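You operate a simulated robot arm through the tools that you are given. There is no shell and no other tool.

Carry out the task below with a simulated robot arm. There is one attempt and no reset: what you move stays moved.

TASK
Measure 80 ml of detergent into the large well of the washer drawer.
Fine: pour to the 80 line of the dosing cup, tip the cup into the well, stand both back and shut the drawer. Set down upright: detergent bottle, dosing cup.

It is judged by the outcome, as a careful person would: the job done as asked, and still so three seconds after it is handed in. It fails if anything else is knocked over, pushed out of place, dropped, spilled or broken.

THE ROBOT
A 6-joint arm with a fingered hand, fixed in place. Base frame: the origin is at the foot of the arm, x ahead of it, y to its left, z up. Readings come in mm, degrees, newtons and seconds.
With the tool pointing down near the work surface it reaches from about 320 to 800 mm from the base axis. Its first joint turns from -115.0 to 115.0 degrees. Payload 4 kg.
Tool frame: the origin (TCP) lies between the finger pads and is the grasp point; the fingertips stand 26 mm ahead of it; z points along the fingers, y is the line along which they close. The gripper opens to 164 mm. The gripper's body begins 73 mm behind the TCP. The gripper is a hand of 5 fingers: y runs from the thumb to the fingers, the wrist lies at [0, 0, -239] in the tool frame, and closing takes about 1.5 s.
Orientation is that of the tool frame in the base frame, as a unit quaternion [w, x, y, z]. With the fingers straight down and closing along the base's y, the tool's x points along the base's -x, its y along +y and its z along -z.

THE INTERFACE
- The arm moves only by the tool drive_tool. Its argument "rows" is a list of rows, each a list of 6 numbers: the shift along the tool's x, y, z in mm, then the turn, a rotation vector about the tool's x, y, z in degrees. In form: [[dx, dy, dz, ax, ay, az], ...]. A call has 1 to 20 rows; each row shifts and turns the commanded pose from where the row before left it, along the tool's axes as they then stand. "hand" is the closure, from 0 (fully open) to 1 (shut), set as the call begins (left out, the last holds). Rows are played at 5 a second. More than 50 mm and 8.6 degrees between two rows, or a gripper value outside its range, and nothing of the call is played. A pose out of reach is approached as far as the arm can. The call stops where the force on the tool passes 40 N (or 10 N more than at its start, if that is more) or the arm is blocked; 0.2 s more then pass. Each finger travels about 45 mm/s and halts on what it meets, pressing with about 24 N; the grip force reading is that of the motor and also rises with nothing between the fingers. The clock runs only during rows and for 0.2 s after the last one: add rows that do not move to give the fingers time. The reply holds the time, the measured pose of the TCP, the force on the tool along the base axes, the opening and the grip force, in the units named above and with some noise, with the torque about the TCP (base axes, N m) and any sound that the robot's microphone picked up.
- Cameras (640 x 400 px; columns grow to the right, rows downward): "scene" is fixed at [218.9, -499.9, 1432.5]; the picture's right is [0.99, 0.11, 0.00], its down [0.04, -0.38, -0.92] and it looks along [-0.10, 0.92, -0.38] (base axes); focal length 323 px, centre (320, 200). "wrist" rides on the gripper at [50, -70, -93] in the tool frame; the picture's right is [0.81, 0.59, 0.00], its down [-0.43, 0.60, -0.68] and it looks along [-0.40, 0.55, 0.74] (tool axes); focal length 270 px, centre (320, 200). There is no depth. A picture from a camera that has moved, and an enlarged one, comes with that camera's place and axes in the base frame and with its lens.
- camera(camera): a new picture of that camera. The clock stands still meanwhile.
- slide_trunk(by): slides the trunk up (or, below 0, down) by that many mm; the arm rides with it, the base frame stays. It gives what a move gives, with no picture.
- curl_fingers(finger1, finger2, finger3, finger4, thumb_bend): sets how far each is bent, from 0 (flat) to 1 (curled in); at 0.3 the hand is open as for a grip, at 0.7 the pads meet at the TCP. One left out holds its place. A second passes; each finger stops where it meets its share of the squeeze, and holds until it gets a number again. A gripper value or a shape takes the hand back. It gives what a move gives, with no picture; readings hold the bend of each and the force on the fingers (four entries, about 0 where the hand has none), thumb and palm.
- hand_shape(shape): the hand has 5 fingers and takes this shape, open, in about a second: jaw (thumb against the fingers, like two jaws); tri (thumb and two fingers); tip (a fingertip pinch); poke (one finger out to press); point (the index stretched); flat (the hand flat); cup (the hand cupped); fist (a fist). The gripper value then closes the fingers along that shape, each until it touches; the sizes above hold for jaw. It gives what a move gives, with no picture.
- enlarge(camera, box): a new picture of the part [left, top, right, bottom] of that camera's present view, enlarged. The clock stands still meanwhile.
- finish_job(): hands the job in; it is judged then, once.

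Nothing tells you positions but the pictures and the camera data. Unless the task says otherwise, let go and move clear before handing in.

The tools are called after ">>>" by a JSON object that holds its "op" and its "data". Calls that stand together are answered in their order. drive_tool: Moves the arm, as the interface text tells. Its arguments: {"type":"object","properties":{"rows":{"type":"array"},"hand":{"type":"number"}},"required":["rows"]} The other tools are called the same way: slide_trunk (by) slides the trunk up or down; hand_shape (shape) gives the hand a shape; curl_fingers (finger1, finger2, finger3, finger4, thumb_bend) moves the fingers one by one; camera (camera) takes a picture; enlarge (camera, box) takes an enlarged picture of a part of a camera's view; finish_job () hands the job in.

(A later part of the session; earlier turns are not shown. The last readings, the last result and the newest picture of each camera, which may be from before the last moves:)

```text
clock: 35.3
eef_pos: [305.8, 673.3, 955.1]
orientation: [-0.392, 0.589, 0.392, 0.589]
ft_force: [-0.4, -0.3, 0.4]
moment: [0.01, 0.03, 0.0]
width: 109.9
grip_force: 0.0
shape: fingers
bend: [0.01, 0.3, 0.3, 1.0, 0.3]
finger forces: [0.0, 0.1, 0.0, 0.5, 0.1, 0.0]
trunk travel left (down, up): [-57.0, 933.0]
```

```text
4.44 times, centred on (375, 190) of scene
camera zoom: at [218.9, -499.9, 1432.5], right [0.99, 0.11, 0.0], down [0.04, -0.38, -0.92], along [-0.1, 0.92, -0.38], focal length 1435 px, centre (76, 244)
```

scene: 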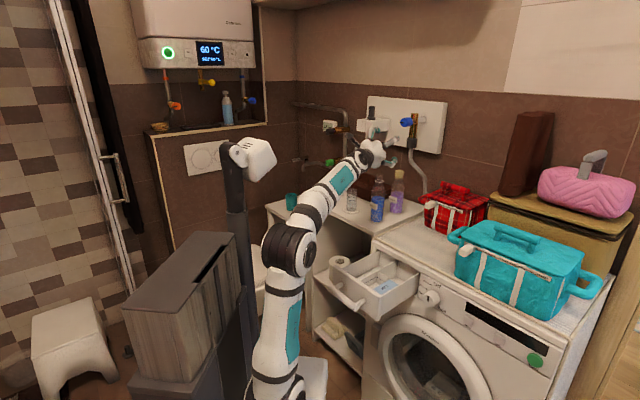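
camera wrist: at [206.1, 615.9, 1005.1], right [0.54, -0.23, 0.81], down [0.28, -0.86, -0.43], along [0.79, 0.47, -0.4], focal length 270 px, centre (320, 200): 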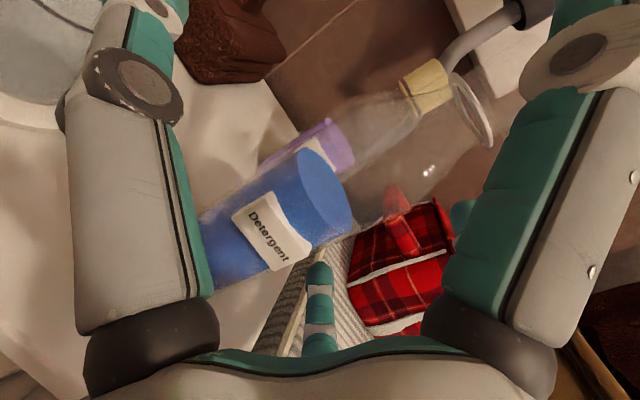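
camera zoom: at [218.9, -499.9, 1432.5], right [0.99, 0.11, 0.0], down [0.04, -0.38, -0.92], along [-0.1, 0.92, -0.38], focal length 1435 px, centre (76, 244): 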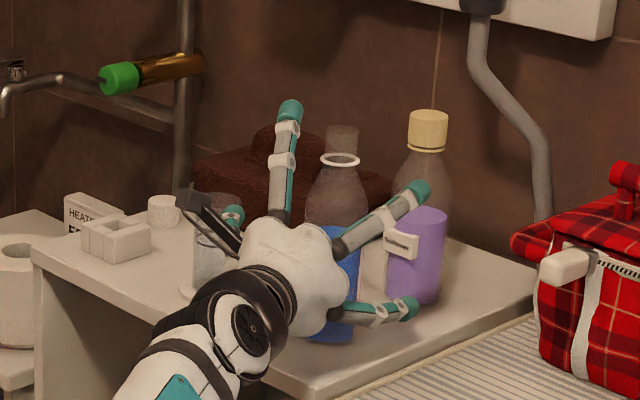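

The bottle stands centred between thumb and fingers at mid-body. I'll close thumb, finger 2 and finger 3 on it.

>>> {"op": "curl_fingers", "data": {"finger2": 0.8, "finger3": 0.8, "thumb_bend": 0.8}}

>>> {"op": "camera", "data": {"camera": "wrist"}}

>>> {"op": "enlarge", "data": {"camera": "scene", "box": [330, 145, 420, 235]}}

```text
clock: 36.3
eef_pos: [306.4, 674.1, 954.8]
orientation: [-0.391, 0.589, 0.391, 0.589]
ft_force: [-0.1, 0.8, 0.1]
moment: [0.11, 0.07, -0.05]
width: 99.3
grip_force: 21.9
shape: fingers
bend: [0.01, 0.58, 0.56, 1.0, 0.62]
finger forces: [0.1, 9.5, 8.7, 3.8, 21.8, 0.0]
trunk travel left (down, up): [-57.0, 933.0]
```

```text
taken
camera wrist: at [206.1, 616.0, 1005.0], right [0.54, -0.23, 0.81], down [0.28, -0.86, -0.43], along [0.79, 0.47, -0.4], focal length 270 px, centre (320, 200)
```

wrist: 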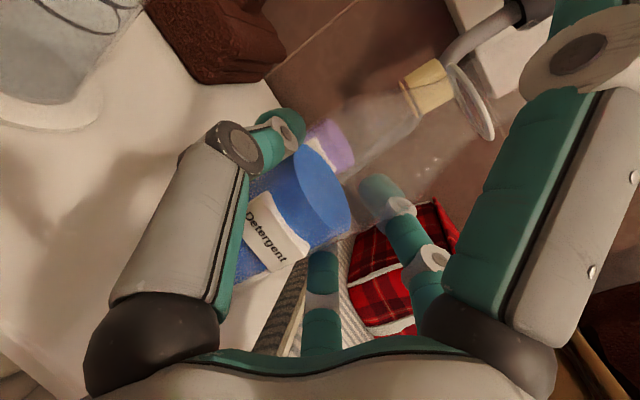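

```text
4.44 times, centred on (375, 190) of scene
camera zoom: at [218.9, -499.9, 1432.5], right [0.99, 0.11, 0.0], down [0.04, -0.38, -0.92], along [-0.1, 0.92, -0.38], focal length 1435 px, centre (76, 244)
```

zoom: 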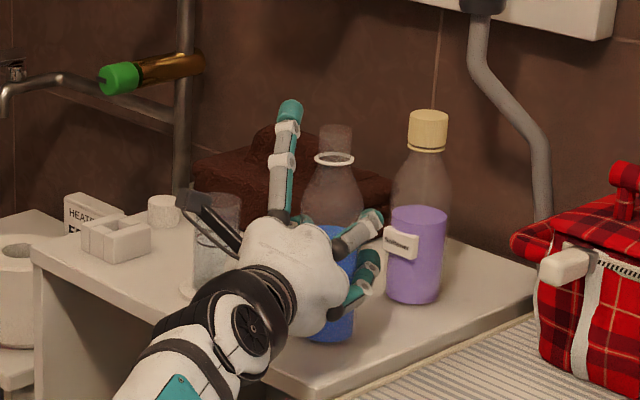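

The grip is firm (thumb 22 N against fingers 2/3, light support from finger 4). I'll note the original TCP (306, 674, 955) for putting it back, lift by the trunk, and look.

>>> {"op": "slide_trunk", "data": {"by": 20}}

>>> {"op": "slide_trunk", "data": {"by": 140}}

>>> {"op": "camera", "data": {"camera": "wrist"}}

>>> {"op": "camera", "data": {"camera": "scene"}}

```text
clock: 36.9
eef_pos: [305.6, 674.3, 974.4]
orientation: [-0.391, 0.589, 0.392, 0.589]
ft_force: [-0.3, 0.0, -2.8]
moment: [0.01, -0.02, 0.0]
width: 99.1
grip_force: 22.2
shape: fingers
bend: [0.01, 0.58, 0.56, 1.0, 0.63]
finger forces: [0.0, 9.7, 8.8, 3.8, 21.6, 0.0]
trunk travel left (down, up): [-77.0, 913.0]
```

```text
clock: 38.6
eef_pos: [305.8, 674.5, 1115.3]
orientation: [-0.391, 0.589, 0.391, 0.589]
ft_force: [0.4, 0.9, -1.6]
moment: [-0.01, 0.04, -0.03]
width: 99.1
grip_force: 21.4
shape: fingers
bend: [0.01, 0.58, 0.56, 1.0, 0.63]
finger forces: [0.0, 9.6, 8.7, 3.7, 21.6, 0.1]
trunk travel left (down, up): [-217.0, 773.0]
```

```text
taken
camera wrist: at [206.3, 616.2, 1164.8], right [0.54, -0.23, 0.81], down [0.28, -0.86, -0.43], along [0.79, 0.46, -0.4], focal length 270 px, centre (320, 200)
```

wrist: 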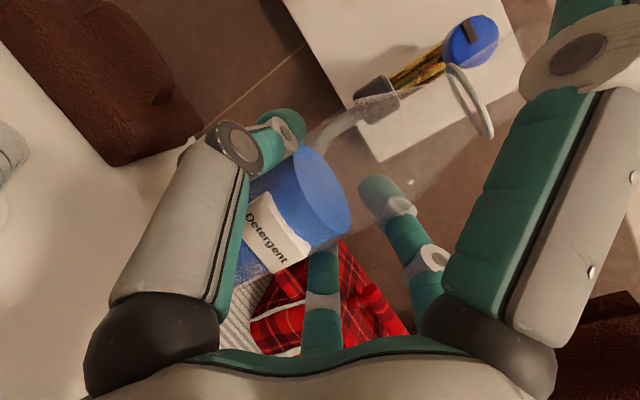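

```text
taken
```

scene: 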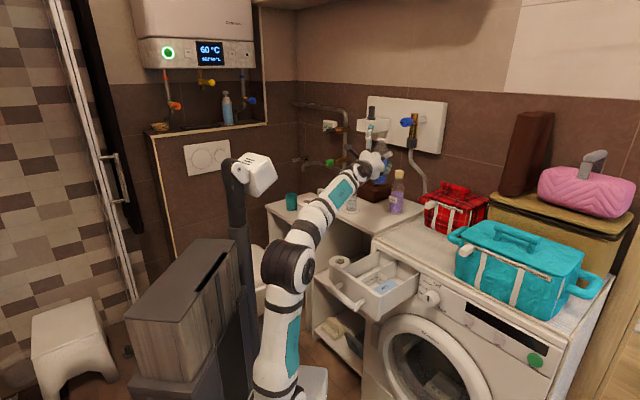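

The bottle is held upright, clear of everything. I'll yaw a little so the wrist camera gets a clean second view of the cup for a better fix.

>>> {"op": "drive_tool", "data": {"rows": [[0, 0, 0, 7, 0, 0], [0, 0, 0, 7, 0, 0], [0, 0, 0, 0, 0, 0]]}}

>>> {"op": "camera", "data": {"camera": "wrist"}}

>>> {"op": "enlarge", "data": {"camera": "wrist", "box": [0, 60, 200, 260]}}

```text
clock: 39.4
eef_pos: [308.4, 673.5, 1103.9]
orientation: [-0.407, 0.585, 0.424, 0.559]
ft_force: [-0.7, -0.2, -2.2]
moment: [0.02, 0.02, -0.01]
width: 98.9
grip_force: 21.6
shape: fingers
bend: [0.01, 0.58, 0.56, 1.0, 0.63]
finger forces: [0.1, 9.6, 8.7, 3.8, 21.6, 0.0]
out of reach, approached as far as the arm can: row 1, 2
trunk travel left (down, up): [-217.0, 773.0]
```

```text
taken
camera wrist: at [215.1, 610.1, 1158.4], right [0.57, -0.15, 0.81], down [0.35, -0.85, -0.4], along [0.74, 0.51, -0.43], focal length 270 px, centre (320, 200)
```

wrist: 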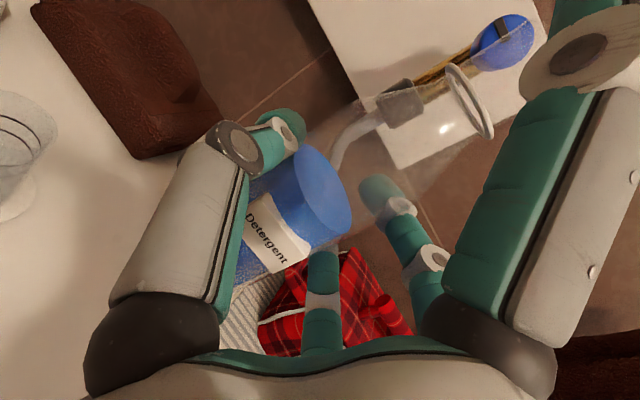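

```text
2.00 times, centred on (100, 160) of wrist
camera zoom: at [215.1, 610.1, 1158.4], right [0.57, -0.15, 0.81], down [0.35, -0.85, -0.4], along [0.74, 0.51, -0.43], focal length 541 px, centre (760, 280)
```

zoom: 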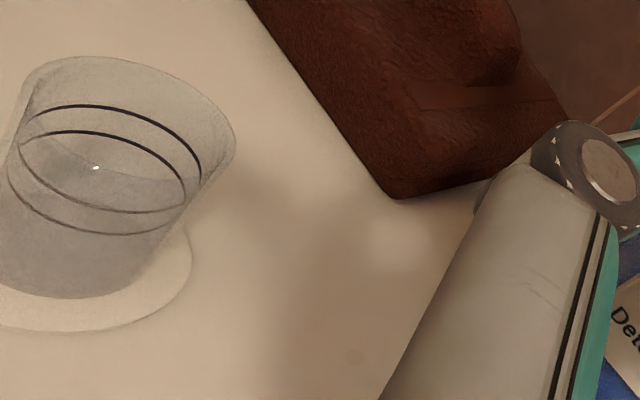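

The cup's axis comes out at (210.5, 756) with its rim near z≈966, and the volume geometry says the upper line is the 80 ml one. I'll bring the hand to azimuth 60°, exactly level, and move to the pour start position beside the cup at height.

>>> {"op": "drive_tool", "data": {"rows": [[0, 0, 0, -6, 1.25, 0], [0, 0, 0, -6, 1.25, 0], [0, 0, 0, 0, 0, 0]]}}

```text
clock: 40.2
eef_pos: [308.9, 674.1, 1096.7]
orientation: [-0.373, 0.608, 0.394, 0.579]
ft_force: [-0.3, 0.5, -2.6]
moment: [0.0, 0.05, -0.01]
width: 99.7
grip_force: 20.8
shape: fingers
bend: [0.01, 0.58, 0.56, 1.0, 0.63]
finger forces: [0.0, 9.7, 8.7, 4.1, 21.3, 0.0]
out of reach, approached as far as the arm can: row 1, 2
trunk travel left (down, up): [-217.0, 773.0]
```

I'm brushing a joint limit here; reaching slightly up and outward should free it. Correcting orientation while doing so.

>>> {"op": "drive_tool", "data": {"rows": [[12, 0, 8, 0, 0, 0], [12, 0, 8, 0, 0, 0], [5, 0, 6, 0, 1.5, 0], [0, 0, 0, 0, 1.4, 0], [0, 0, 0, -5.7, 0, 0], [0, 0, 0, 0, 0, 0]]}}

```text
clock: 41.6
eef_pos: [319.2, 694.3, 1124.0]
orientation: [-0.355, 0.611, 0.355, 0.612]
ft_force: [-0.8, -0.2, -2.6]
moment: [-0.01, -0.01, 0.01]
width: 99.3
grip_force: 21.3
shape: fingers
bend: [0.01, 0.58, 0.56, 1.0, 0.63]
finger forces: [0.0, 9.6, 8.5, 4.1, 21.1, 0.0]
trunk travel left (down, up): [-217.0, 773.0]
```

Level again at azimuth 60°. Now I shift to the pour column beside the cup and roll to about 56°, still well short of the flow angle, at this safe height.

>>> {"op": "drive_tool", "data": {"rows": [[0, -15.8, -8.6, 0, 0, 0], [0, 0, 0, 0, 0, -8], [0, 0, 0, 0, 0, -8], [0, 0, 0, 0, 0, -8], [0, 0, 0, 0, 0, -8], [0, 0, 0, 0, 0, -8], [0, 0, 0, 0, 0, -8], [0, 0, 0, 0, 0, -8], [0, 0, 0, 0, 0, 0]]}}

>>> {"op": "camera", "data": {"camera": "scene"}}

>>> {"op": "enlarge", "data": {"camera": "scene", "box": [320, 125, 420, 225]}}

>>> {"op": "camera", "data": {"camera": "wrist"}}

```text
clock: 43.6
eef_pos: [301.8, 695.8, 1125.4]
orientation: [-0.023, 0.373, 0.601, 0.707]
ft_force: [-0.5, 0.7, -4.1]
moment: [0.0, 0.09, -0.02]
width: 99.1
grip_force: 21.1
shape: fingers
bend: [0.01, 0.58, 0.56, 1.0, 0.63]
finger forces: [0.0, 9.5, 7.5, 4.2, 21.5, 0.1]
trunk travel left (down, up): [-217.0, 773.0]
```

```text
taken
```

scene: 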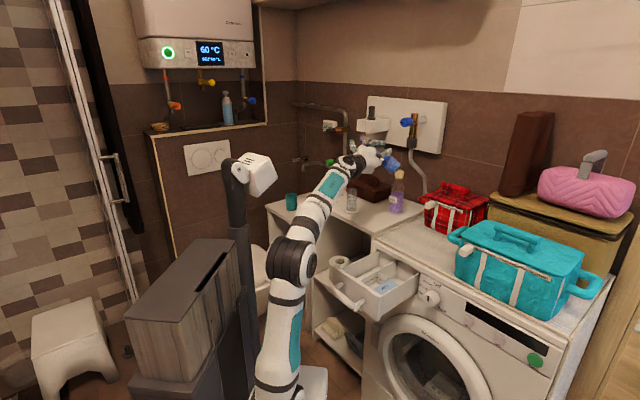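

```text
4.00 times, centred on (370, 175) of scene
camera zoom: at [218.9, -499.9, 1432.5], right [0.99, 0.11, 0.0], down [0.04, -0.38, -0.92], along [-0.1, 0.92, -0.38], focal length 1291 px, centre (120, 300)
```

zoom: 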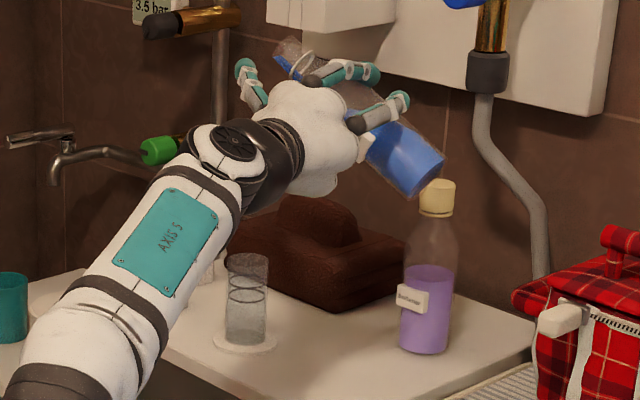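

```text
taken
camera wrist: at [185.6, 656.4, 1095.6], right [-0.3, 0.17, 0.94], down [0.26, -0.93, 0.25], along [0.92, 0.32, 0.23], focal length 270 px, centre (320, 200)
```

wrist: 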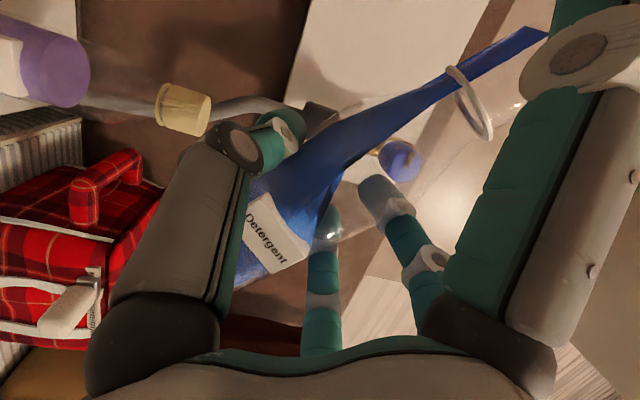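

The liquid already reaches into the neck at 56°, so flow will begin soon. I'll roll back 8°, then lower the trunk so that the lip comes just above the cup before tilting on.

>>> {"op": "drive_tool", "data": {"rows": [[0, 0, 0, 0, 0, 8]]}}

>>> {"op": "enlarge", "data": {"camera": "scene", "box": [340, 185, 362, 215]}}

>>> {"op": "slide_trunk", "data": {"by": -140}}

>>> {"op": "camera", "data": {"camera": "scene"}}

>>> {"op": "enlarge", "data": {"camera": "scene", "box": [320, 145, 410, 225]}}

```text
clock: 44.0
eef_pos: [301.1, 695.4, 1124.4]
orientation: [-0.074, 0.414, 0.573, 0.703]
ft_force: [0.2, -0.7, -1.6]
moment: [-0.01, 0.05, 0.01]
width: 99.2
grip_force: 21.9
shape: fingers
bend: [0.01, 0.58, 0.56, 1.0, 0.63]
finger forces: [0.0, 9.5, 7.4, 4.2, 21.4, 0.1]
trunk travel left (down, up): [-217.0, 773.0]
```

```text
13.33 times, centred on (351, 200) of scene
camera zoom: at [218.9, -499.9, 1432.5], right [0.99, 0.11, 0.0], down [0.04, -0.38, -0.92], along [-0.1, 0.92, -0.38], focal length 4304 px, centre (-93, 200)
```

zoom: 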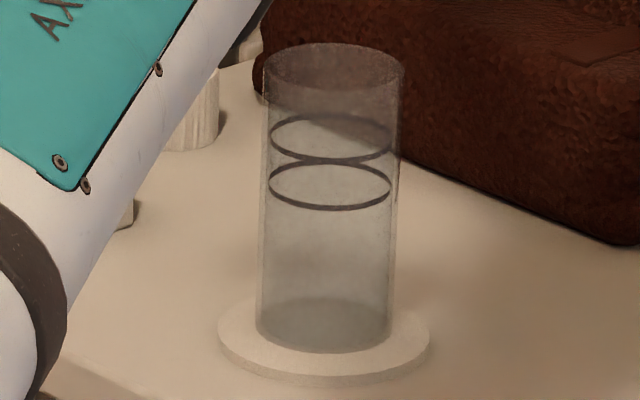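

```text
clock: 45.7
eef_pos: [300.5, 695.8, 985.2]
orientation: [-0.074, 0.415, 0.572, 0.703]
ft_force: [-1.1, -0.1, -1.9]
moment: [0.01, 0.05, 0.01]
width: 99.1
grip_force: 21.2
shape: fingers
bend: [0.01, 0.58, 0.56, 1.0, 0.63]
finger forces: [0.1, 9.6, 7.5, 4.2, 21.3, 0.0]
trunk travel left (down, up): [-77.0, 913.0]
```

```text
taken
```

scene: 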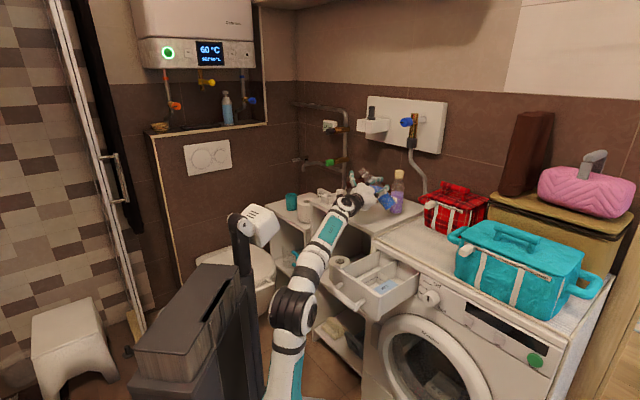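

```text
5.00 times, centred on (365, 185) of scene
camera zoom: at [218.9, -499.9, 1432.5], right [0.99, 0.11, 0.0], down [0.04, -0.38, -0.92], along [-0.1, 0.92, -0.38], focal length 1614 px, centre (95, 275)
```

zoom: 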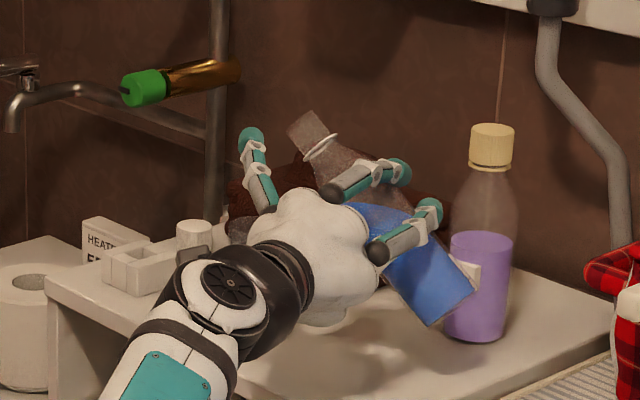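

The arm hides the cup from the scene camera here, so I'll pour in small steps and check levels in between. Shifting the lip over the cup and lowering slightly, then tilting to 56° again.

>>> {"op": "drive_tool", "data": {"rows": [[6, -5.3, 0, 0, 0, 0], [0, 0, 0, 0, 0, 0]]}}

>>> {"op": "slide_trunk", "data": {"by": -15}}

>>> {"op": "drive_tool", "data": {"rows": [[0, 0, 0, 0, 0, -4], [0, 0, 0, 0, 0, -4], [0, 0, 0, 0, 0, 0]]}}

>>> {"op": "camera", "data": {"camera": "wrist"}}

>>> {"op": "enlarge", "data": {"camera": "scene", "box": [320, 145, 410, 225]}}

```text
clock: 46.3
eef_pos: [293.3, 701.6, 985.7]
orientation: [-0.073, 0.414, 0.573, 0.703]
ft_force: [0.8, 0.5, -1.8]
moment: [0.01, 0.1, 0.04]
width: 99.6
grip_force: 21.5
shape: fingers
bend: [0.01, 0.58, 0.56, 1.0, 0.63]
finger forces: [0.0, 9.5, 7.6, 4.2, 21.2, 0.0]
trunk travel left (down, up): [-77.0, 913.0]
```

```text
clock: 46.9
eef_pos: [294.4, 701.6, 968.6]
orientation: [-0.074, 0.414, 0.573, 0.703]
ft_force: [0.0, -0.3, -1.5]
moment: [-0.01, 0.08, 0.03]
width: 99.2
grip_force: 21.1
shape: fingers
bend: [0.01, 0.58, 0.56, 1.0, 0.63]
finger forces: [0.0, 9.4, 7.5, 4.2, 21.3, 0.0]
trunk travel left (down, up): [-62.0, 928.0]
```

```text
clock: 47.7
eef_pos: [294.6, 699.8, 971.6]
orientation: [-0.024, 0.373, 0.601, 0.706]
ft_force: [0.2, -0.3, -2.9]
moment: [0.0, 0.07, 0.0]
width: 99.3
grip_force: 21.2
shape: fingers
bend: [0.01, 0.58, 0.56, 1.0, 0.63]
finger forces: [0.1, 9.6, 7.4, 4.2, 21.3, 0.1]
trunk travel left (down, up): [-62.0, 928.0]
```

```text
taken
camera wrist: at [178.3, 660.3, 941.4], right [-0.3, 0.17, 0.94], down [0.26, -0.93, 0.25], along [0.92, 0.32, 0.23], focal length 270 px, centre (320, 200)
```

wrist: 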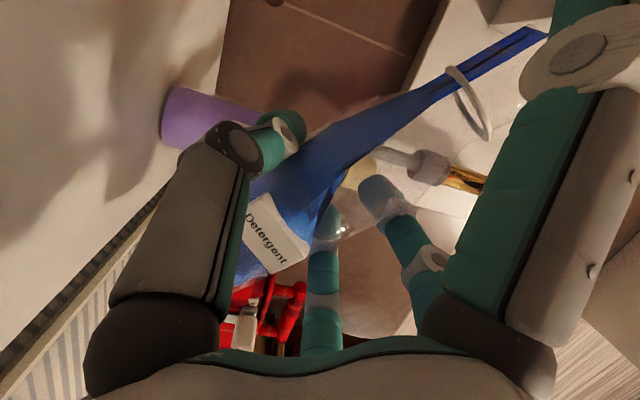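

```text
5.00 times, centred on (365, 185) of scene
camera zoom: at [218.9, -499.9, 1432.5], right [0.99, 0.11, 0.0], down [0.04, -0.38, -0.92], along [-0.1, 0.92, -0.38], focal length 1614 px, centre (95, 275)
```

zoom: 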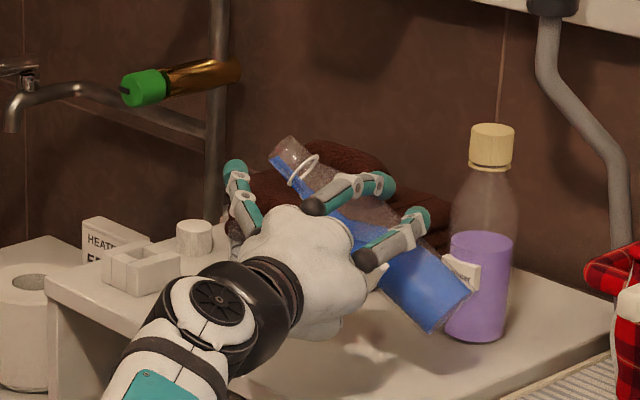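

The lip is above the cup's near half and the liquid lies just short of it. Tilting on in small steps.

>>> {"op": "drive_tool", "data": {"rows": [[0, 0, 0, 0, 0, -2], [0, 0, 0, 0, 0, -2], [0, 0, 0, 0, 0, 0], [0, 0, 0, 0, 0, 0], [0, 0, 0, 0, 0, 0]]}}

>>> {"op": "camera", "data": {"camera": "wrist"}}

>>> {"op": "enlarge", "data": {"camera": "scene", "box": [340, 160, 400, 220]}}

```text
clock: 48.9
eef_pos: [295.5, 701.6, 970.2]
orientation: [0.001, 0.352, 0.613, 0.707]
ft_force: [-0.6, 0.6, -3.0]
moment: [0.0, 0.13, 0.01]
width: 99.1
grip_force: 21.4
shape: fingers
bend: [0.01, 0.58, 0.56, 1.0, 0.63]
finger forces: [0.0, 9.5, 7.3, 4.3, 21.3, 0.0]
trunk travel left (down, up): [-62.0, 928.0]
```

```text
taken
camera wrist: at [180.1, 659.8, 935.2], right [-0.35, 0.2, 0.91], down [0.25, -0.92, 0.3], along [0.9, 0.33, 0.28], focal length 270 px, centre (320, 200)
```

wrist: 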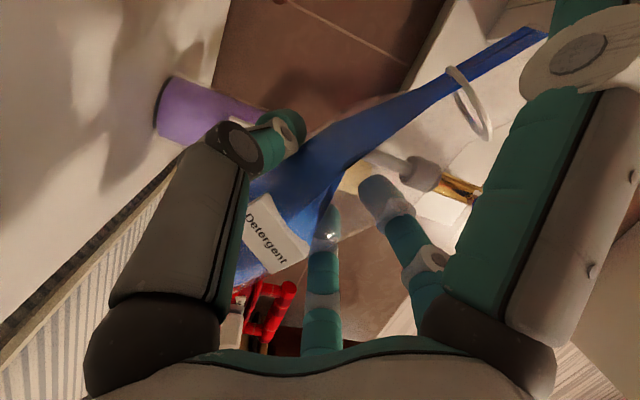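

```text
6.67 times, centred on (370, 190) of scene
camera zoom: at [218.9, -499.9, 1432.5], right [0.99, 0.11, 0.0], down [0.04, -0.38, -0.92], along [-0.1, 0.92, -0.38], focal length 2152 px, centre (-13, 267)
```

zoom: 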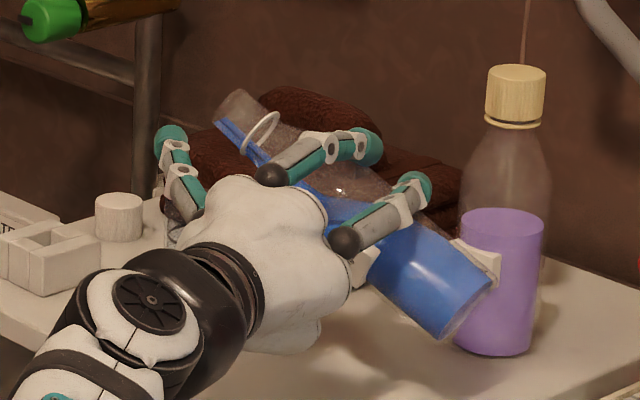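

>>> {"op": "enlarge", "data": {"camera": "scene", "box": [350, 165, 380, 195]}}

>>> {"op": "drive_tool", "data": {"rows": [[0, 0, 0, 0, 0, -1.5], [0, 0, 0, 0, 0, -1.5], [0, 0, 0, 0, 0, 0], [0, 0, 0, 0, 0, 0]]}}

>>> {"op": "enlarge", "data": {"camera": "scene", "box": [350, 165, 380, 195]}}

```text
13.33 times, centred on (365, 180) of scene
camera zoom: at [218.9, -499.9, 1432.5], right [0.99, 0.11, 0.0], down [0.04, -0.38, -0.92], along [-0.1, 0.92, -0.38], focal length 4304 px, centre (-280, 467)
```

zoom: 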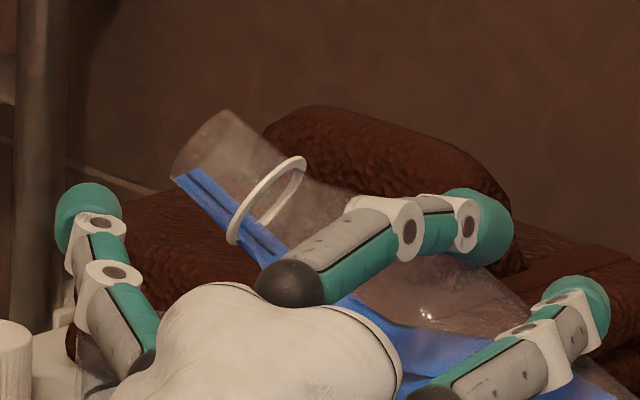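

```text
clock: 49.9
eef_pos: [293.3, 701.2, 971.7]
orientation: [0.019, 0.336, 0.623, 0.707]
ft_force: [-0.5, -0.4, -2.4]
moment: [0.0, 0.06, -0.01]
width: 99.3
grip_force: 21.2
shape: fingers
bend: [0.01, 0.58, 0.56, 1.0, 0.63]
finger forces: [0.0, 9.5, 7.3, 4.2, 21.3, 0.1]
trunk travel left (down, up): [-62.0, 928.0]
```

```text
13.33 times, centred on (365, 180) of scene
camera zoom: at [218.9, -499.9, 1432.5], right [0.99, 0.11, 0.0], down [0.04, -0.38, -0.92], along [-0.1, 0.92, -0.38], focal length 4304 px, centre (-280, 467)
```

zoom: 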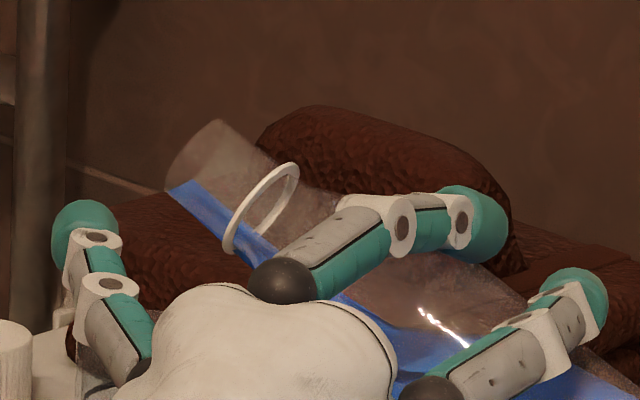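

The lip sits correctly over the cup (about 7 mm inside of centre), and the liquid is thickening in the neck but no stream yet. Continuing in small steps.

>>> {"op": "drive_tool", "data": {"rows": [[0, 0, 0, 0, 0, -1.5], [0, 0, 0, 0, 0, -1.5], [0, 0, 0, 0, 0, 0]]}}

>>> {"op": "enlarge", "data": {"camera": "scene", "box": [350, 165, 380, 195]}}

>>> {"op": "drive_tool", "data": {"rows": [[0, 0, 0, 0, 0, -1], [0, 0, 0, 0, 0, -1], [0, 0, 0, 0, 0, 0]]}}

>>> {"op": "enlarge", "data": {"camera": "scene", "box": [350, 165, 380, 195]}}

```text
clock: 50.7
eef_pos: [295.4, 701.9, 970.6]
orientation: [0.037, 0.32, 0.631, 0.706]
ft_force: [0.3, -0.4, -2.8]
moment: [0.02, 0.08, -0.01]
width: 99.3
grip_force: 21.2
shape: fingers
bend: [0.01, 0.58, 0.56, 1.0, 0.63]
finger forces: [0.1, 9.6, 7.4, 4.1, 21.2, 0.0]
trunk travel left (down, up): [-62.0, 928.0]
```

```text
13.33 times, centred on (365, 180) of scene
camera zoom: at [218.9, -499.9, 1432.5], right [0.99, 0.11, 0.0], down [0.04, -0.38, -0.92], along [-0.1, 0.92, -0.38], focal length 4304 px, centre (-280, 467)
```

zoom: 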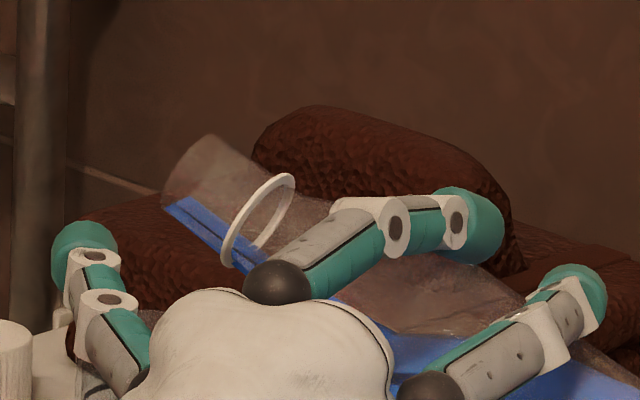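

```text
clock: 51.5
eef_pos: [294.4, 701.1, 970.6]
orientation: [0.05, 0.309, 0.636, 0.706]
ft_force: [1.4, 0.6, -2.4]
moment: [0.01, 0.07, 0.0]
width: 99.1
grip_force: 21.3
shape: fingers
bend: [0.01, 0.58, 0.56, 1.0, 0.63]
finger forces: [0.0, 9.6, 7.3, 4.1, 21.3, 0.1]
trunk travel left (down, up): [-62.0, 928.0]
```

```text
13.33 times, centred on (365, 180) of scene
camera zoom: at [218.9, -499.9, 1432.5], right [0.99, 0.11, 0.0], down [0.04, -0.38, -0.92], along [-0.1, 0.92, -0.38], focal length 4304 px, centre (-280, 467)
```

zoom: 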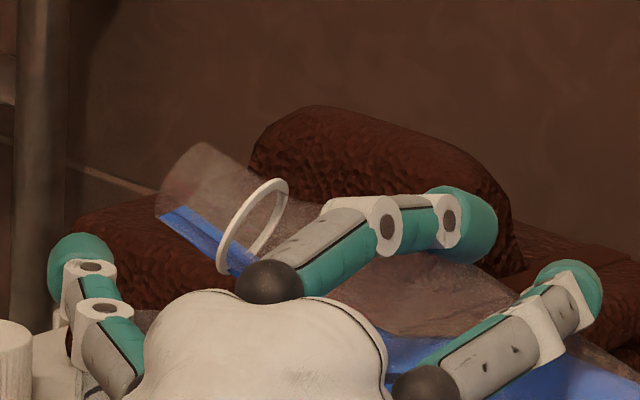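

>>> {"op": "enlarge", "data": {"camera": "wrist", "box": [220, 10, 560, 270]}}

>>> {"op": "enlarge", "data": {"camera": "scene", "box": [335, 165, 405, 235]}}

```text
1.54 times, centred on (390, 140) of wrist
camera zoom: at [185.2, 656.8, 924.3], right [-0.46, 0.27, 0.85], down [0.2, -0.9, 0.39], along [0.86, 0.35, 0.36], focal length 416 px, centre (212, 292)
```

zoom: 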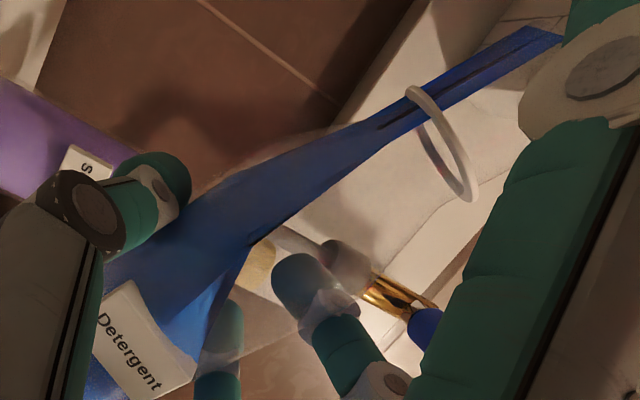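

```text
5.71 times, centred on (370, 200) of scene
camera zoom: at [218.9, -499.9, 1432.5], right [0.99, 0.11, 0.0], down [0.04, -0.38, -0.92], along [-0.1, 0.92, -0.38], focal length 1844 px, centre (34, 200)
```

zoom: 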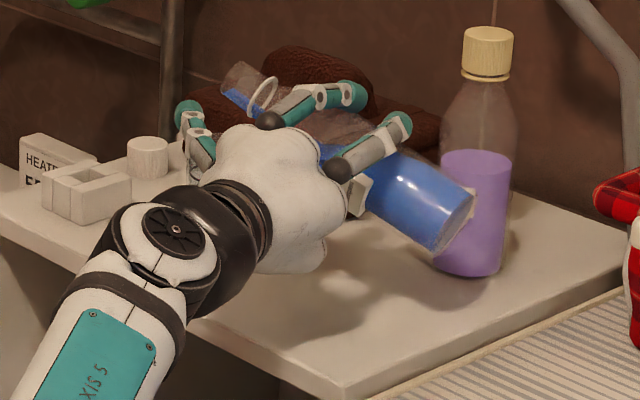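

I can't tell from here whether it has been trickling, so I'll tilt back and raise to check the cup before going further.

>>> {"op": "drive_tool", "data": {"rows": [[0, 0, 0, 0, 0, 8], [0, 0, 0, 0, 0, 8], [0, 0, 0, 0, 0, 4]]}}

>>> {"op": "slide_trunk", "data": {"by": 110}}

>>> {"op": "enlarge", "data": {"camera": "scene", "box": [320, 145, 410, 225]}}

>>> {"op": "enlarge", "data": {"camera": "scene", "box": [340, 185, 362, 215]}}

```text
clock: 52.3
eef_pos: [293.3, 700.8, 971.3]
orientation: [-0.074, 0.415, 0.572, 0.703]
ft_force: [0.2, 0.6, -3.3]
moment: [0.05, 0.07, 0.05]
width: 99.3
grip_force: 21.1
shape: fingers
bend: [0.01, 0.58, 0.56, 1.0, 0.63]
finger forces: [0.0, 9.4, 7.4, 4.3, 21.2, 0.1]
trunk travel left (down, up): [-62.0, 928.0]
```

```text
clock: 53.7
eef_pos: [293.6, 700.3, 1079.6]
orientation: [-0.073, 0.414, 0.573, 0.703]
ft_force: [0.7, 0.0, -2.3]
moment: [-0.01, 0.07, -0.03]
width: 99.5
grip_force: 21.5
shape: fingers
bend: [0.01, 0.58, 0.56, 1.0, 0.63]
finger forces: [0.0, 9.4, 7.3, 4.3, 21.2, 0.0]
trunk travel left (down, up): [-172.0, 818.0]
```

```text
5.00 times, centred on (365, 185) of scene
camera zoom: at [218.9, -499.9, 1432.5], right [0.99, 0.11, 0.0], down [0.04, -0.38, -0.92], along [-0.1, 0.92, -0.38], focal length 1614 px, centre (95, 275)
```

zoom: 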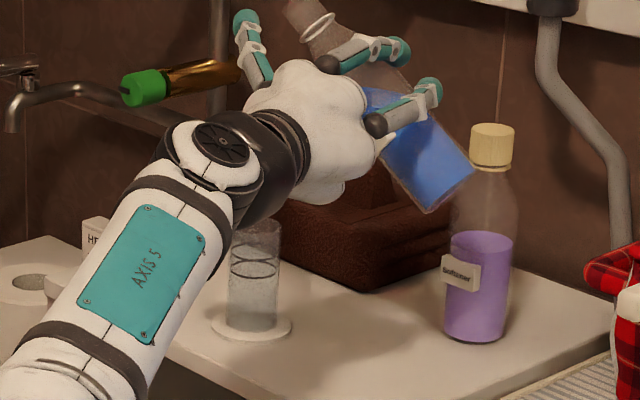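

```text
13.33 times, centred on (351, 200) of scene
camera zoom: at [218.9, -499.9, 1432.5], right [0.99, 0.11, 0.0], down [0.04, -0.38, -0.92], along [-0.1, 0.92, -0.38], focal length 4304 px, centre (-93, 200)
```

zoom: 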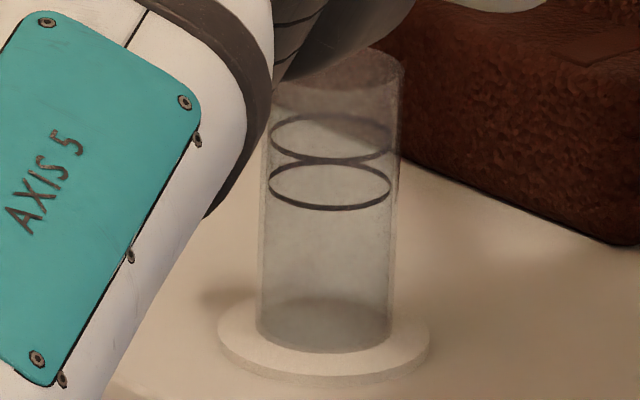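

The cup is still empty and nothing has dripped, so flow needs more than 68°. I'll shift 5 mm away from the cup centre to allow for the stream's forward throw, lower to TCP z≈990, and go on in 1° steps.

>>> {"op": "drive_tool", "data": {"rows": [[-3.7, 3.3, 0, 0, 0, 0], [0, 0, 0, 0, 0, 0]]}}

>>> {"op": "slide_trunk", "data": {"by": -90}}

>>> {"op": "drive_tool", "data": {"rows": [[0, 0, 0, 0, 0, -8], [0, 0, 0, 0, 0, -8], [0, 0, 0, 0, 0, -4], [0, 0, 0, 0, 0, -1], [0, 0, 0, 0, 0, -1], [0, 0, 0, 0, 0, 0]]}}

>>> {"op": "enlarge", "data": {"camera": "scene", "box": [345, 160, 385, 200]}}

```text
clock: 54.3
eef_pos: [297.3, 699.1, 1080.1]
orientation: [-0.074, 0.415, 0.573, 0.703]
ft_force: [-1.1, 0.1, -2.4]
moment: [0.05, 0.07, -0.02]
width: 99.2
grip_force: 21.2
shape: fingers
bend: [0.01, 0.58, 0.56, 1.0, 0.63]
finger forces: [0.0, 9.4, 7.4, 4.4, 21.3, 0.0]
trunk travel left (down, up): [-172.0, 818.0]
```

```text
clock: 55.6
eef_pos: [297.8, 698.8, 992.1]
orientation: [-0.074, 0.414, 0.574, 0.703]
ft_force: [-0.5, 0.2, -2.6]
moment: [0.0, 0.06, 0.0]
width: 99.0
grip_force: 21.2
shape: fingers
bend: [0.01, 0.58, 0.56, 1.0, 0.63]
finger forces: [0.1, 9.5, 7.4, 4.4, 21.2, 0.1]
trunk travel left (down, up): [-82.0, 908.0]
```

```text
clock: 57.0
eef_pos: [297.8, 698.5, 990.1]
orientation: [0.062, 0.298, 0.642, 0.704]
ft_force: [1.1, -0.4, -3.0]
moment: [0.01, 0.1, 0.01]
width: 99.3
grip_force: 20.6
shape: fingers
bend: [0.01, 0.58, 0.56, 1.0, 0.63]
finger forces: [0.0, 9.4, 7.3, 4.3, 21.2, 0.1]
trunk travel left (down, up): [-82.0, 908.0]
```

```text
10.00 times, centred on (365, 180) of scene
camera zoom: at [218.9, -499.9, 1432.5], right [0.99, 0.11, 0.0], down [0.04, -0.38, -0.92], along [-0.1, 0.92, -0.38], focal length 3228 px, centre (-130, 400)
```

zoom: 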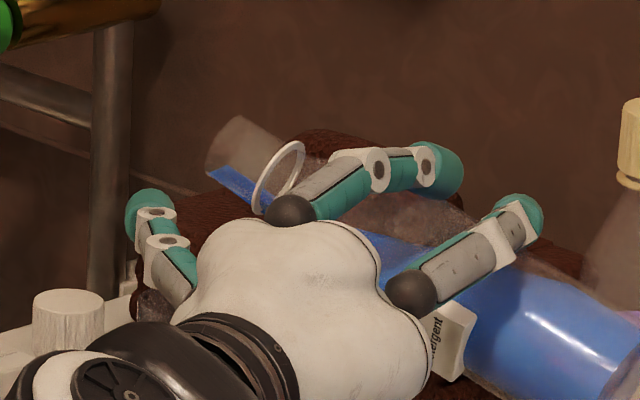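

>>> {"op": "drive_tool", "data": {"rows": [[0, 0, 0, 0, 0, -1], [0, 0, 0, 0, 0, -1], [0, 0, 0, 0, 0, 0]]}}

>>> {"op": "enlarge", "data": {"camera": "scene", "box": [345, 160, 385, 200]}}

>>> {"op": "drive_tool", "data": {"rows": [[0, 0, 0, 0, 0, -1], [0, 0, 0, 0, 0, -1], [0, 0, 0, 0, 0, 0]]}}

>>> {"op": "enlarge", "data": {"camera": "scene", "box": [345, 160, 385, 200]}}

```text
clock: 57.8
eef_pos: [297.3, 697.1, 990.2]
orientation: [0.075, 0.286, 0.646, 0.704]
ft_force: [0.0, 1.0, -2.1]
moment: [0.0, 0.08, 0.01]
width: 99.2
grip_force: 20.9
shape: fingers
bend: [0.01, 0.58, 0.56, 1.0, 0.63]
finger forces: [0.0, 9.4, 7.3, 4.1, 21.3, 0.0]
trunk travel left (down, up): [-82.0, 908.0]
```

```text
10.00 times, centred on (365, 180) of scene
camera zoom: at [218.9, -499.9, 1432.5], right [0.99, 0.11, 0.0], down [0.04, -0.38, -0.92], along [-0.1, 0.92, -0.38], focal length 3228 px, centre (-130, 400)
```

zoom: 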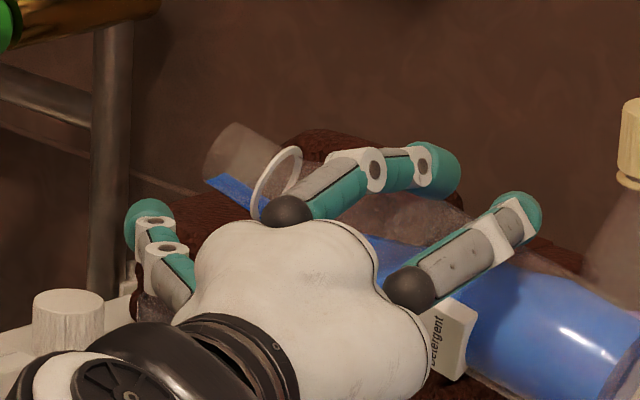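

```text
clock: 58.6
eef_pos: [296.3, 698.1, 990.5]
orientation: [0.086, 0.275, 0.652, 0.702]
ft_force: [0.1, 0.6, -3.3]
moment: [0.02, 0.08, 0.04]
width: 99.3
grip_force: 21.1
shape: fingers
bend: [0.01, 0.58, 0.56, 1.0, 0.63]
finger forces: [0.0, 9.4, 7.3, 4.1, 21.2, 0.1]
trunk travel left (down, up): [-82.0, 908.0]
```

```text
10.00 times, centred on (365, 180) of scene
camera zoom: at [218.9, -499.9, 1432.5], right [0.99, 0.11, 0.0], down [0.04, -0.38, -0.92], along [-0.1, 0.92, -0.38], focal length 3228 px, centre (-130, 400)
```

zoom: 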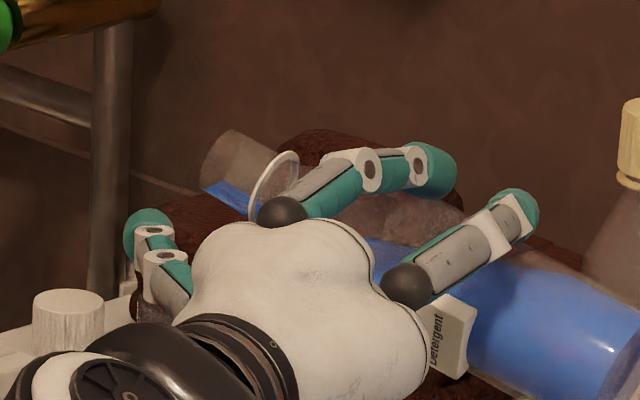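

>>> {"op": "drive_tool", "data": {"rows": [[0, 0, 0, 0, 0, -1], [0, 0, 0, 0, 0, 0]]}}

>>> {"op": "enlarge", "data": {"camera": "scene", "box": [345, 160, 385, 200]}}

>>> {"op": "drive_tool", "data": {"rows": [[0, 0, 0, 0, 0, -1], [0, 0, 0, 0, 0, 0]]}}

>>> {"op": "enlarge", "data": {"camera": "scene", "box": [345, 160, 385, 200]}}

```text
clock: 59.2
eef_pos: [297.3, 698.1, 991.5]
orientation: [0.093, 0.27, 0.654, 0.7]
ft_force: [1.3, -0.3, -2.8]
moment: [0.05, 0.09, 0.01]
width: 99.2
grip_force: 21.5
shape: fingers
bend: [0.01, 0.58, 0.56, 1.0, 0.63]
finger forces: [0.0, 9.3, 7.3, 4.2, 21.3, 0.0]
trunk travel left (down, up): [-82.0, 908.0]
```

```text
10.00 times, centred on (365, 180) of scene
camera zoom: at [218.9, -499.9, 1432.5], right [0.99, 0.11, 0.0], down [0.04, -0.38, -0.92], along [-0.1, 0.92, -0.38], focal length 3228 px, centre (-130, 400)
```

zoom: 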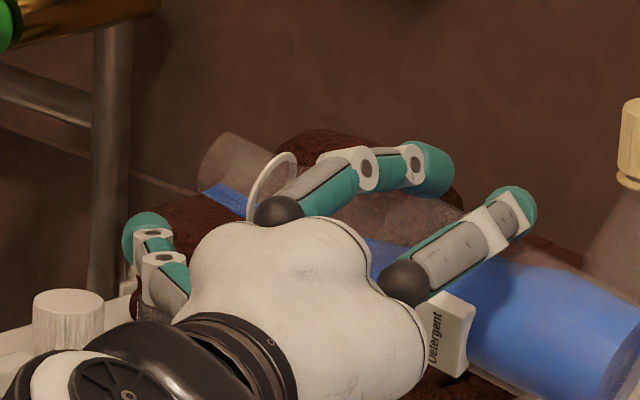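

```text
clock: 59.8
eef_pos: [296.1, 698.3, 991.4]
orientation: [0.099, 0.263, 0.656, 0.7]
ft_force: [0.2, -0.1, -2.4]
moment: [0.06, 0.14, 0.0]
width: 99.6
grip_force: 21.0
shape: fingers
bend: [0.01, 0.58, 0.56, 1.0, 0.63]
finger forces: [0.0, 9.3, 7.3, 4.2, 21.3, 0.0]
trunk travel left (down, up): [-82.0, 908.0]
```

```text
10.00 times, centred on (365, 180) of scene
camera zoom: at [218.9, -499.9, 1432.5], right [0.99, 0.11, 0.0], down [0.04, -0.38, -0.92], along [-0.1, 0.92, -0.38], focal length 3228 px, centre (-130, 400)
```

zoom: 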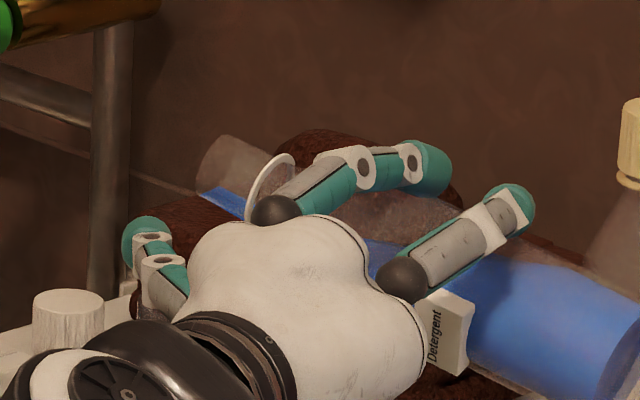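

>>> {"op": "drive_tool", "data": {"rows": [[0, 0, 0, 0, 0, -1], [0, 0, 0, 0, 0, 0]]}}

>>> {"op": "enlarge", "data": {"camera": "scene", "box": [345, 160, 385, 200]}}

>>> {"op": "drive_tool", "data": {"rows": [[0, 0, 0, 0, 0, -1], [0, 0, 0, 0, 0, 0]]}}

>>> {"op": "enlarge", "data": {"camera": "scene", "box": [345, 160, 385, 200]}}

```text
clock: 60.4
eef_pos: [296.7, 698.1, 990.6]
orientation: [0.105, 0.257, 0.659, 0.699]
ft_force: [0.2, 0.0, -3.0]
moment: [-0.02, 0.13, 0.02]
width: 99.6
grip_force: 21.4
shape: fingers
bend: [0.01, 0.58, 0.56, 1.0, 0.63]
finger forces: [0.0, 9.3, 7.3, 4.1, 21.2, 0.1]
trunk travel left (down, up): [-82.0, 908.0]
```

```text
10.00 times, centred on (365, 180) of scene
camera zoom: at [218.9, -499.9, 1432.5], right [0.99, 0.11, 0.0], down [0.04, -0.38, -0.92], along [-0.1, 0.92, -0.38], focal length 3228 px, centre (-130, 400)
```

zoom: 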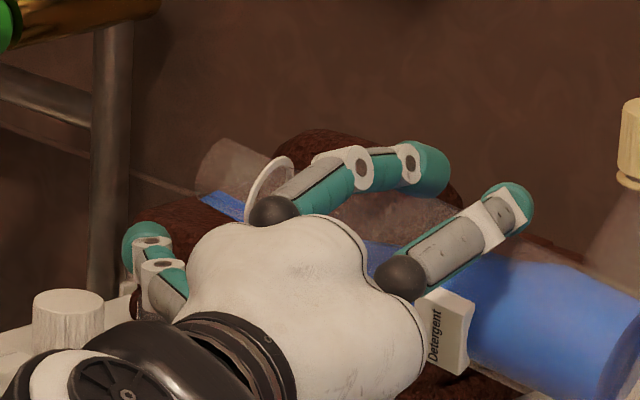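

```text
clock: 61.0
eef_pos: [297.4, 698.7, 991.9]
orientation: [0.112, 0.251, 0.661, 0.698]
ft_force: [0.2, -0.2, -2.5]
moment: [0.01, 0.1, -0.02]
width: 99.2
grip_force: 20.7
shape: fingers
bend: [0.01, 0.58, 0.56, 1.0, 0.63]
finger forces: [0.0, 9.3, 7.4, 4.2, 21.3, 0.1]
trunk travel left (down, up): [-82.0, 908.0]
```

```text
10.00 times, centred on (365, 180) of scene
camera zoom: at [218.9, -499.9, 1432.5], right [0.99, 0.11, 0.0], down [0.04, -0.38, -0.92], along [-0.1, 0.92, -0.38], focal length 3228 px, centre (-130, 400)
```

zoom: 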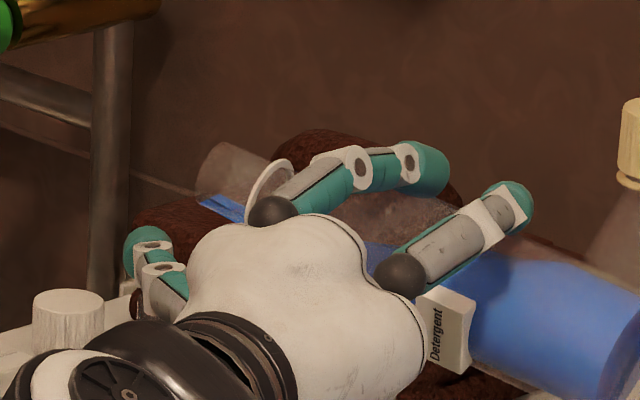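

>>> {"op": "camera", "data": {"camera": "wrist"}}

>>> {"op": "enlarge", "data": {"camera": "scene", "box": [345, 175, 370, 200]}}

```text
taken
camera wrist: at [195.8, 650.3, 933.4], right [-0.58, 0.33, 0.74], down [0.14, -0.86, 0.49], along [0.8, 0.39, 0.45], focal length 270 px, centre (320, 200)
```

wrist: 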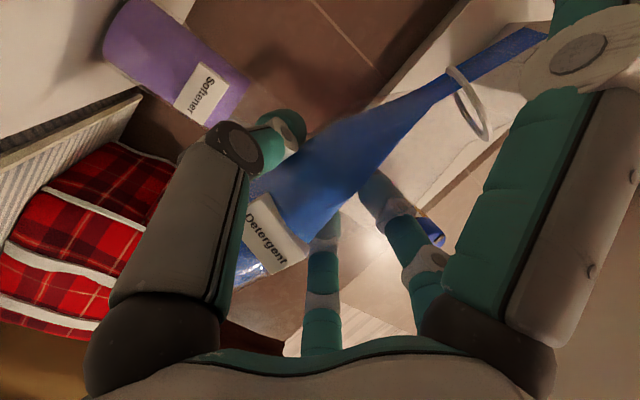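

```text
16.00 times, centred on (358, 188) of scene
camera zoom: at [218.9, -499.9, 1432.5], right [0.99, 0.11, 0.0], down [0.04, -0.38, -0.92], along [-0.1, 0.92, -0.38], focal length 5164 px, centre (-280, 400)
```

zoom: 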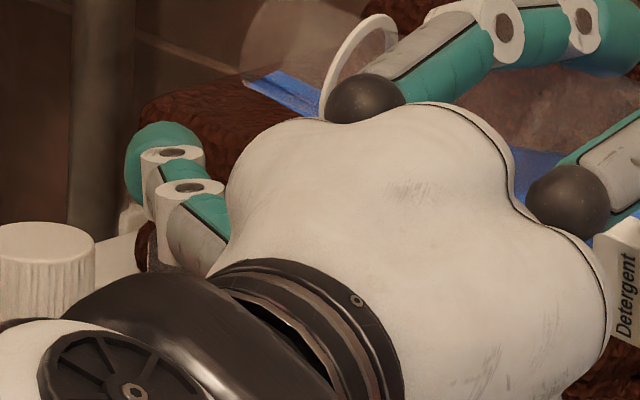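

Still holding at the lip. Continuing by 1° steps.

>>> {"op": "drive_tool", "data": {"rows": [[0, 0, 0, 0, 0, -1], [0, 0, 0, 0, 0, 0]]}}

>>> {"op": "enlarge", "data": {"camera": "scene", "box": [345, 170, 375, 200]}}

>>> {"op": "drive_tool", "data": {"rows": [[0, 0, 0, 0, 0, -1], [0, 0, 0, 0, 0, 0]]}}

>>> {"op": "enlarge", "data": {"camera": "scene", "box": [345, 170, 375, 200]}}

```text
clock: 61.6
eef_pos: [297.0, 697.7, 991.0]
orientation: [0.117, 0.246, 0.663, 0.697]
ft_force: [0.0, -0.6, -2.2]
moment: [0.05, 0.1, -0.04]
width: 99.0
grip_force: 20.7
shape: fingers
bend: [0.01, 0.58, 0.56, 1.0, 0.63]
finger forces: [0.0, 9.2, 7.2, 4.3, 21.3, 0.0]
trunk travel left (down, up): [-82.0, 908.0]
```

```text
13.33 times, centred on (360, 185) of scene
camera zoom: at [218.9, -499.9, 1432.5], right [0.99, 0.11, 0.0], down [0.04, -0.38, -0.92], along [-0.1, 0.92, -0.38], focal length 4304 px, centre (-213, 400)
```

zoom: 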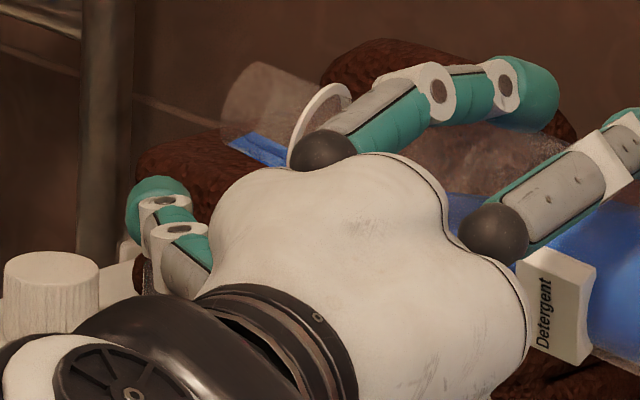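

```text
clock: 62.2
eef_pos: [297.4, 697.8, 991.6]
orientation: [0.124, 0.24, 0.666, 0.696]
ft_force: [-0.5, -0.1, -2.3]
moment: [0.05, 0.07, 0.01]
width: 99.3
grip_force: 21.4
shape: fingers
bend: [0.01, 0.58, 0.56, 1.0, 0.63]
finger forces: [0.0, 9.3, 7.3, 4.2, 21.2, 0.0]
trunk travel left (down, up): [-82.0, 908.0]
```

```text
13.33 times, centred on (360, 185) of scene
camera zoom: at [218.9, -499.9, 1432.5], right [0.99, 0.11, 0.0], down [0.04, -0.38, -0.92], along [-0.1, 0.92, -0.38], focal length 4304 px, centre (-213, 400)
```

zoom: 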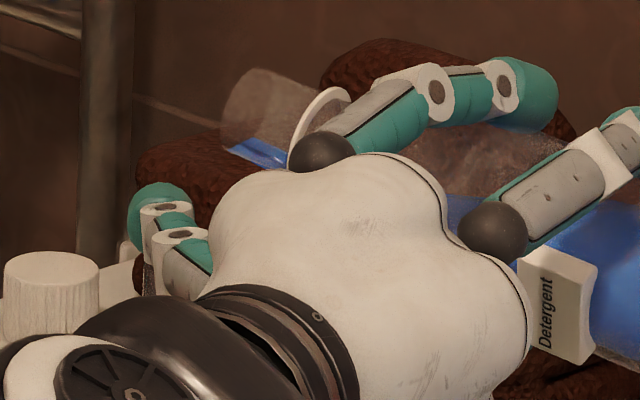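

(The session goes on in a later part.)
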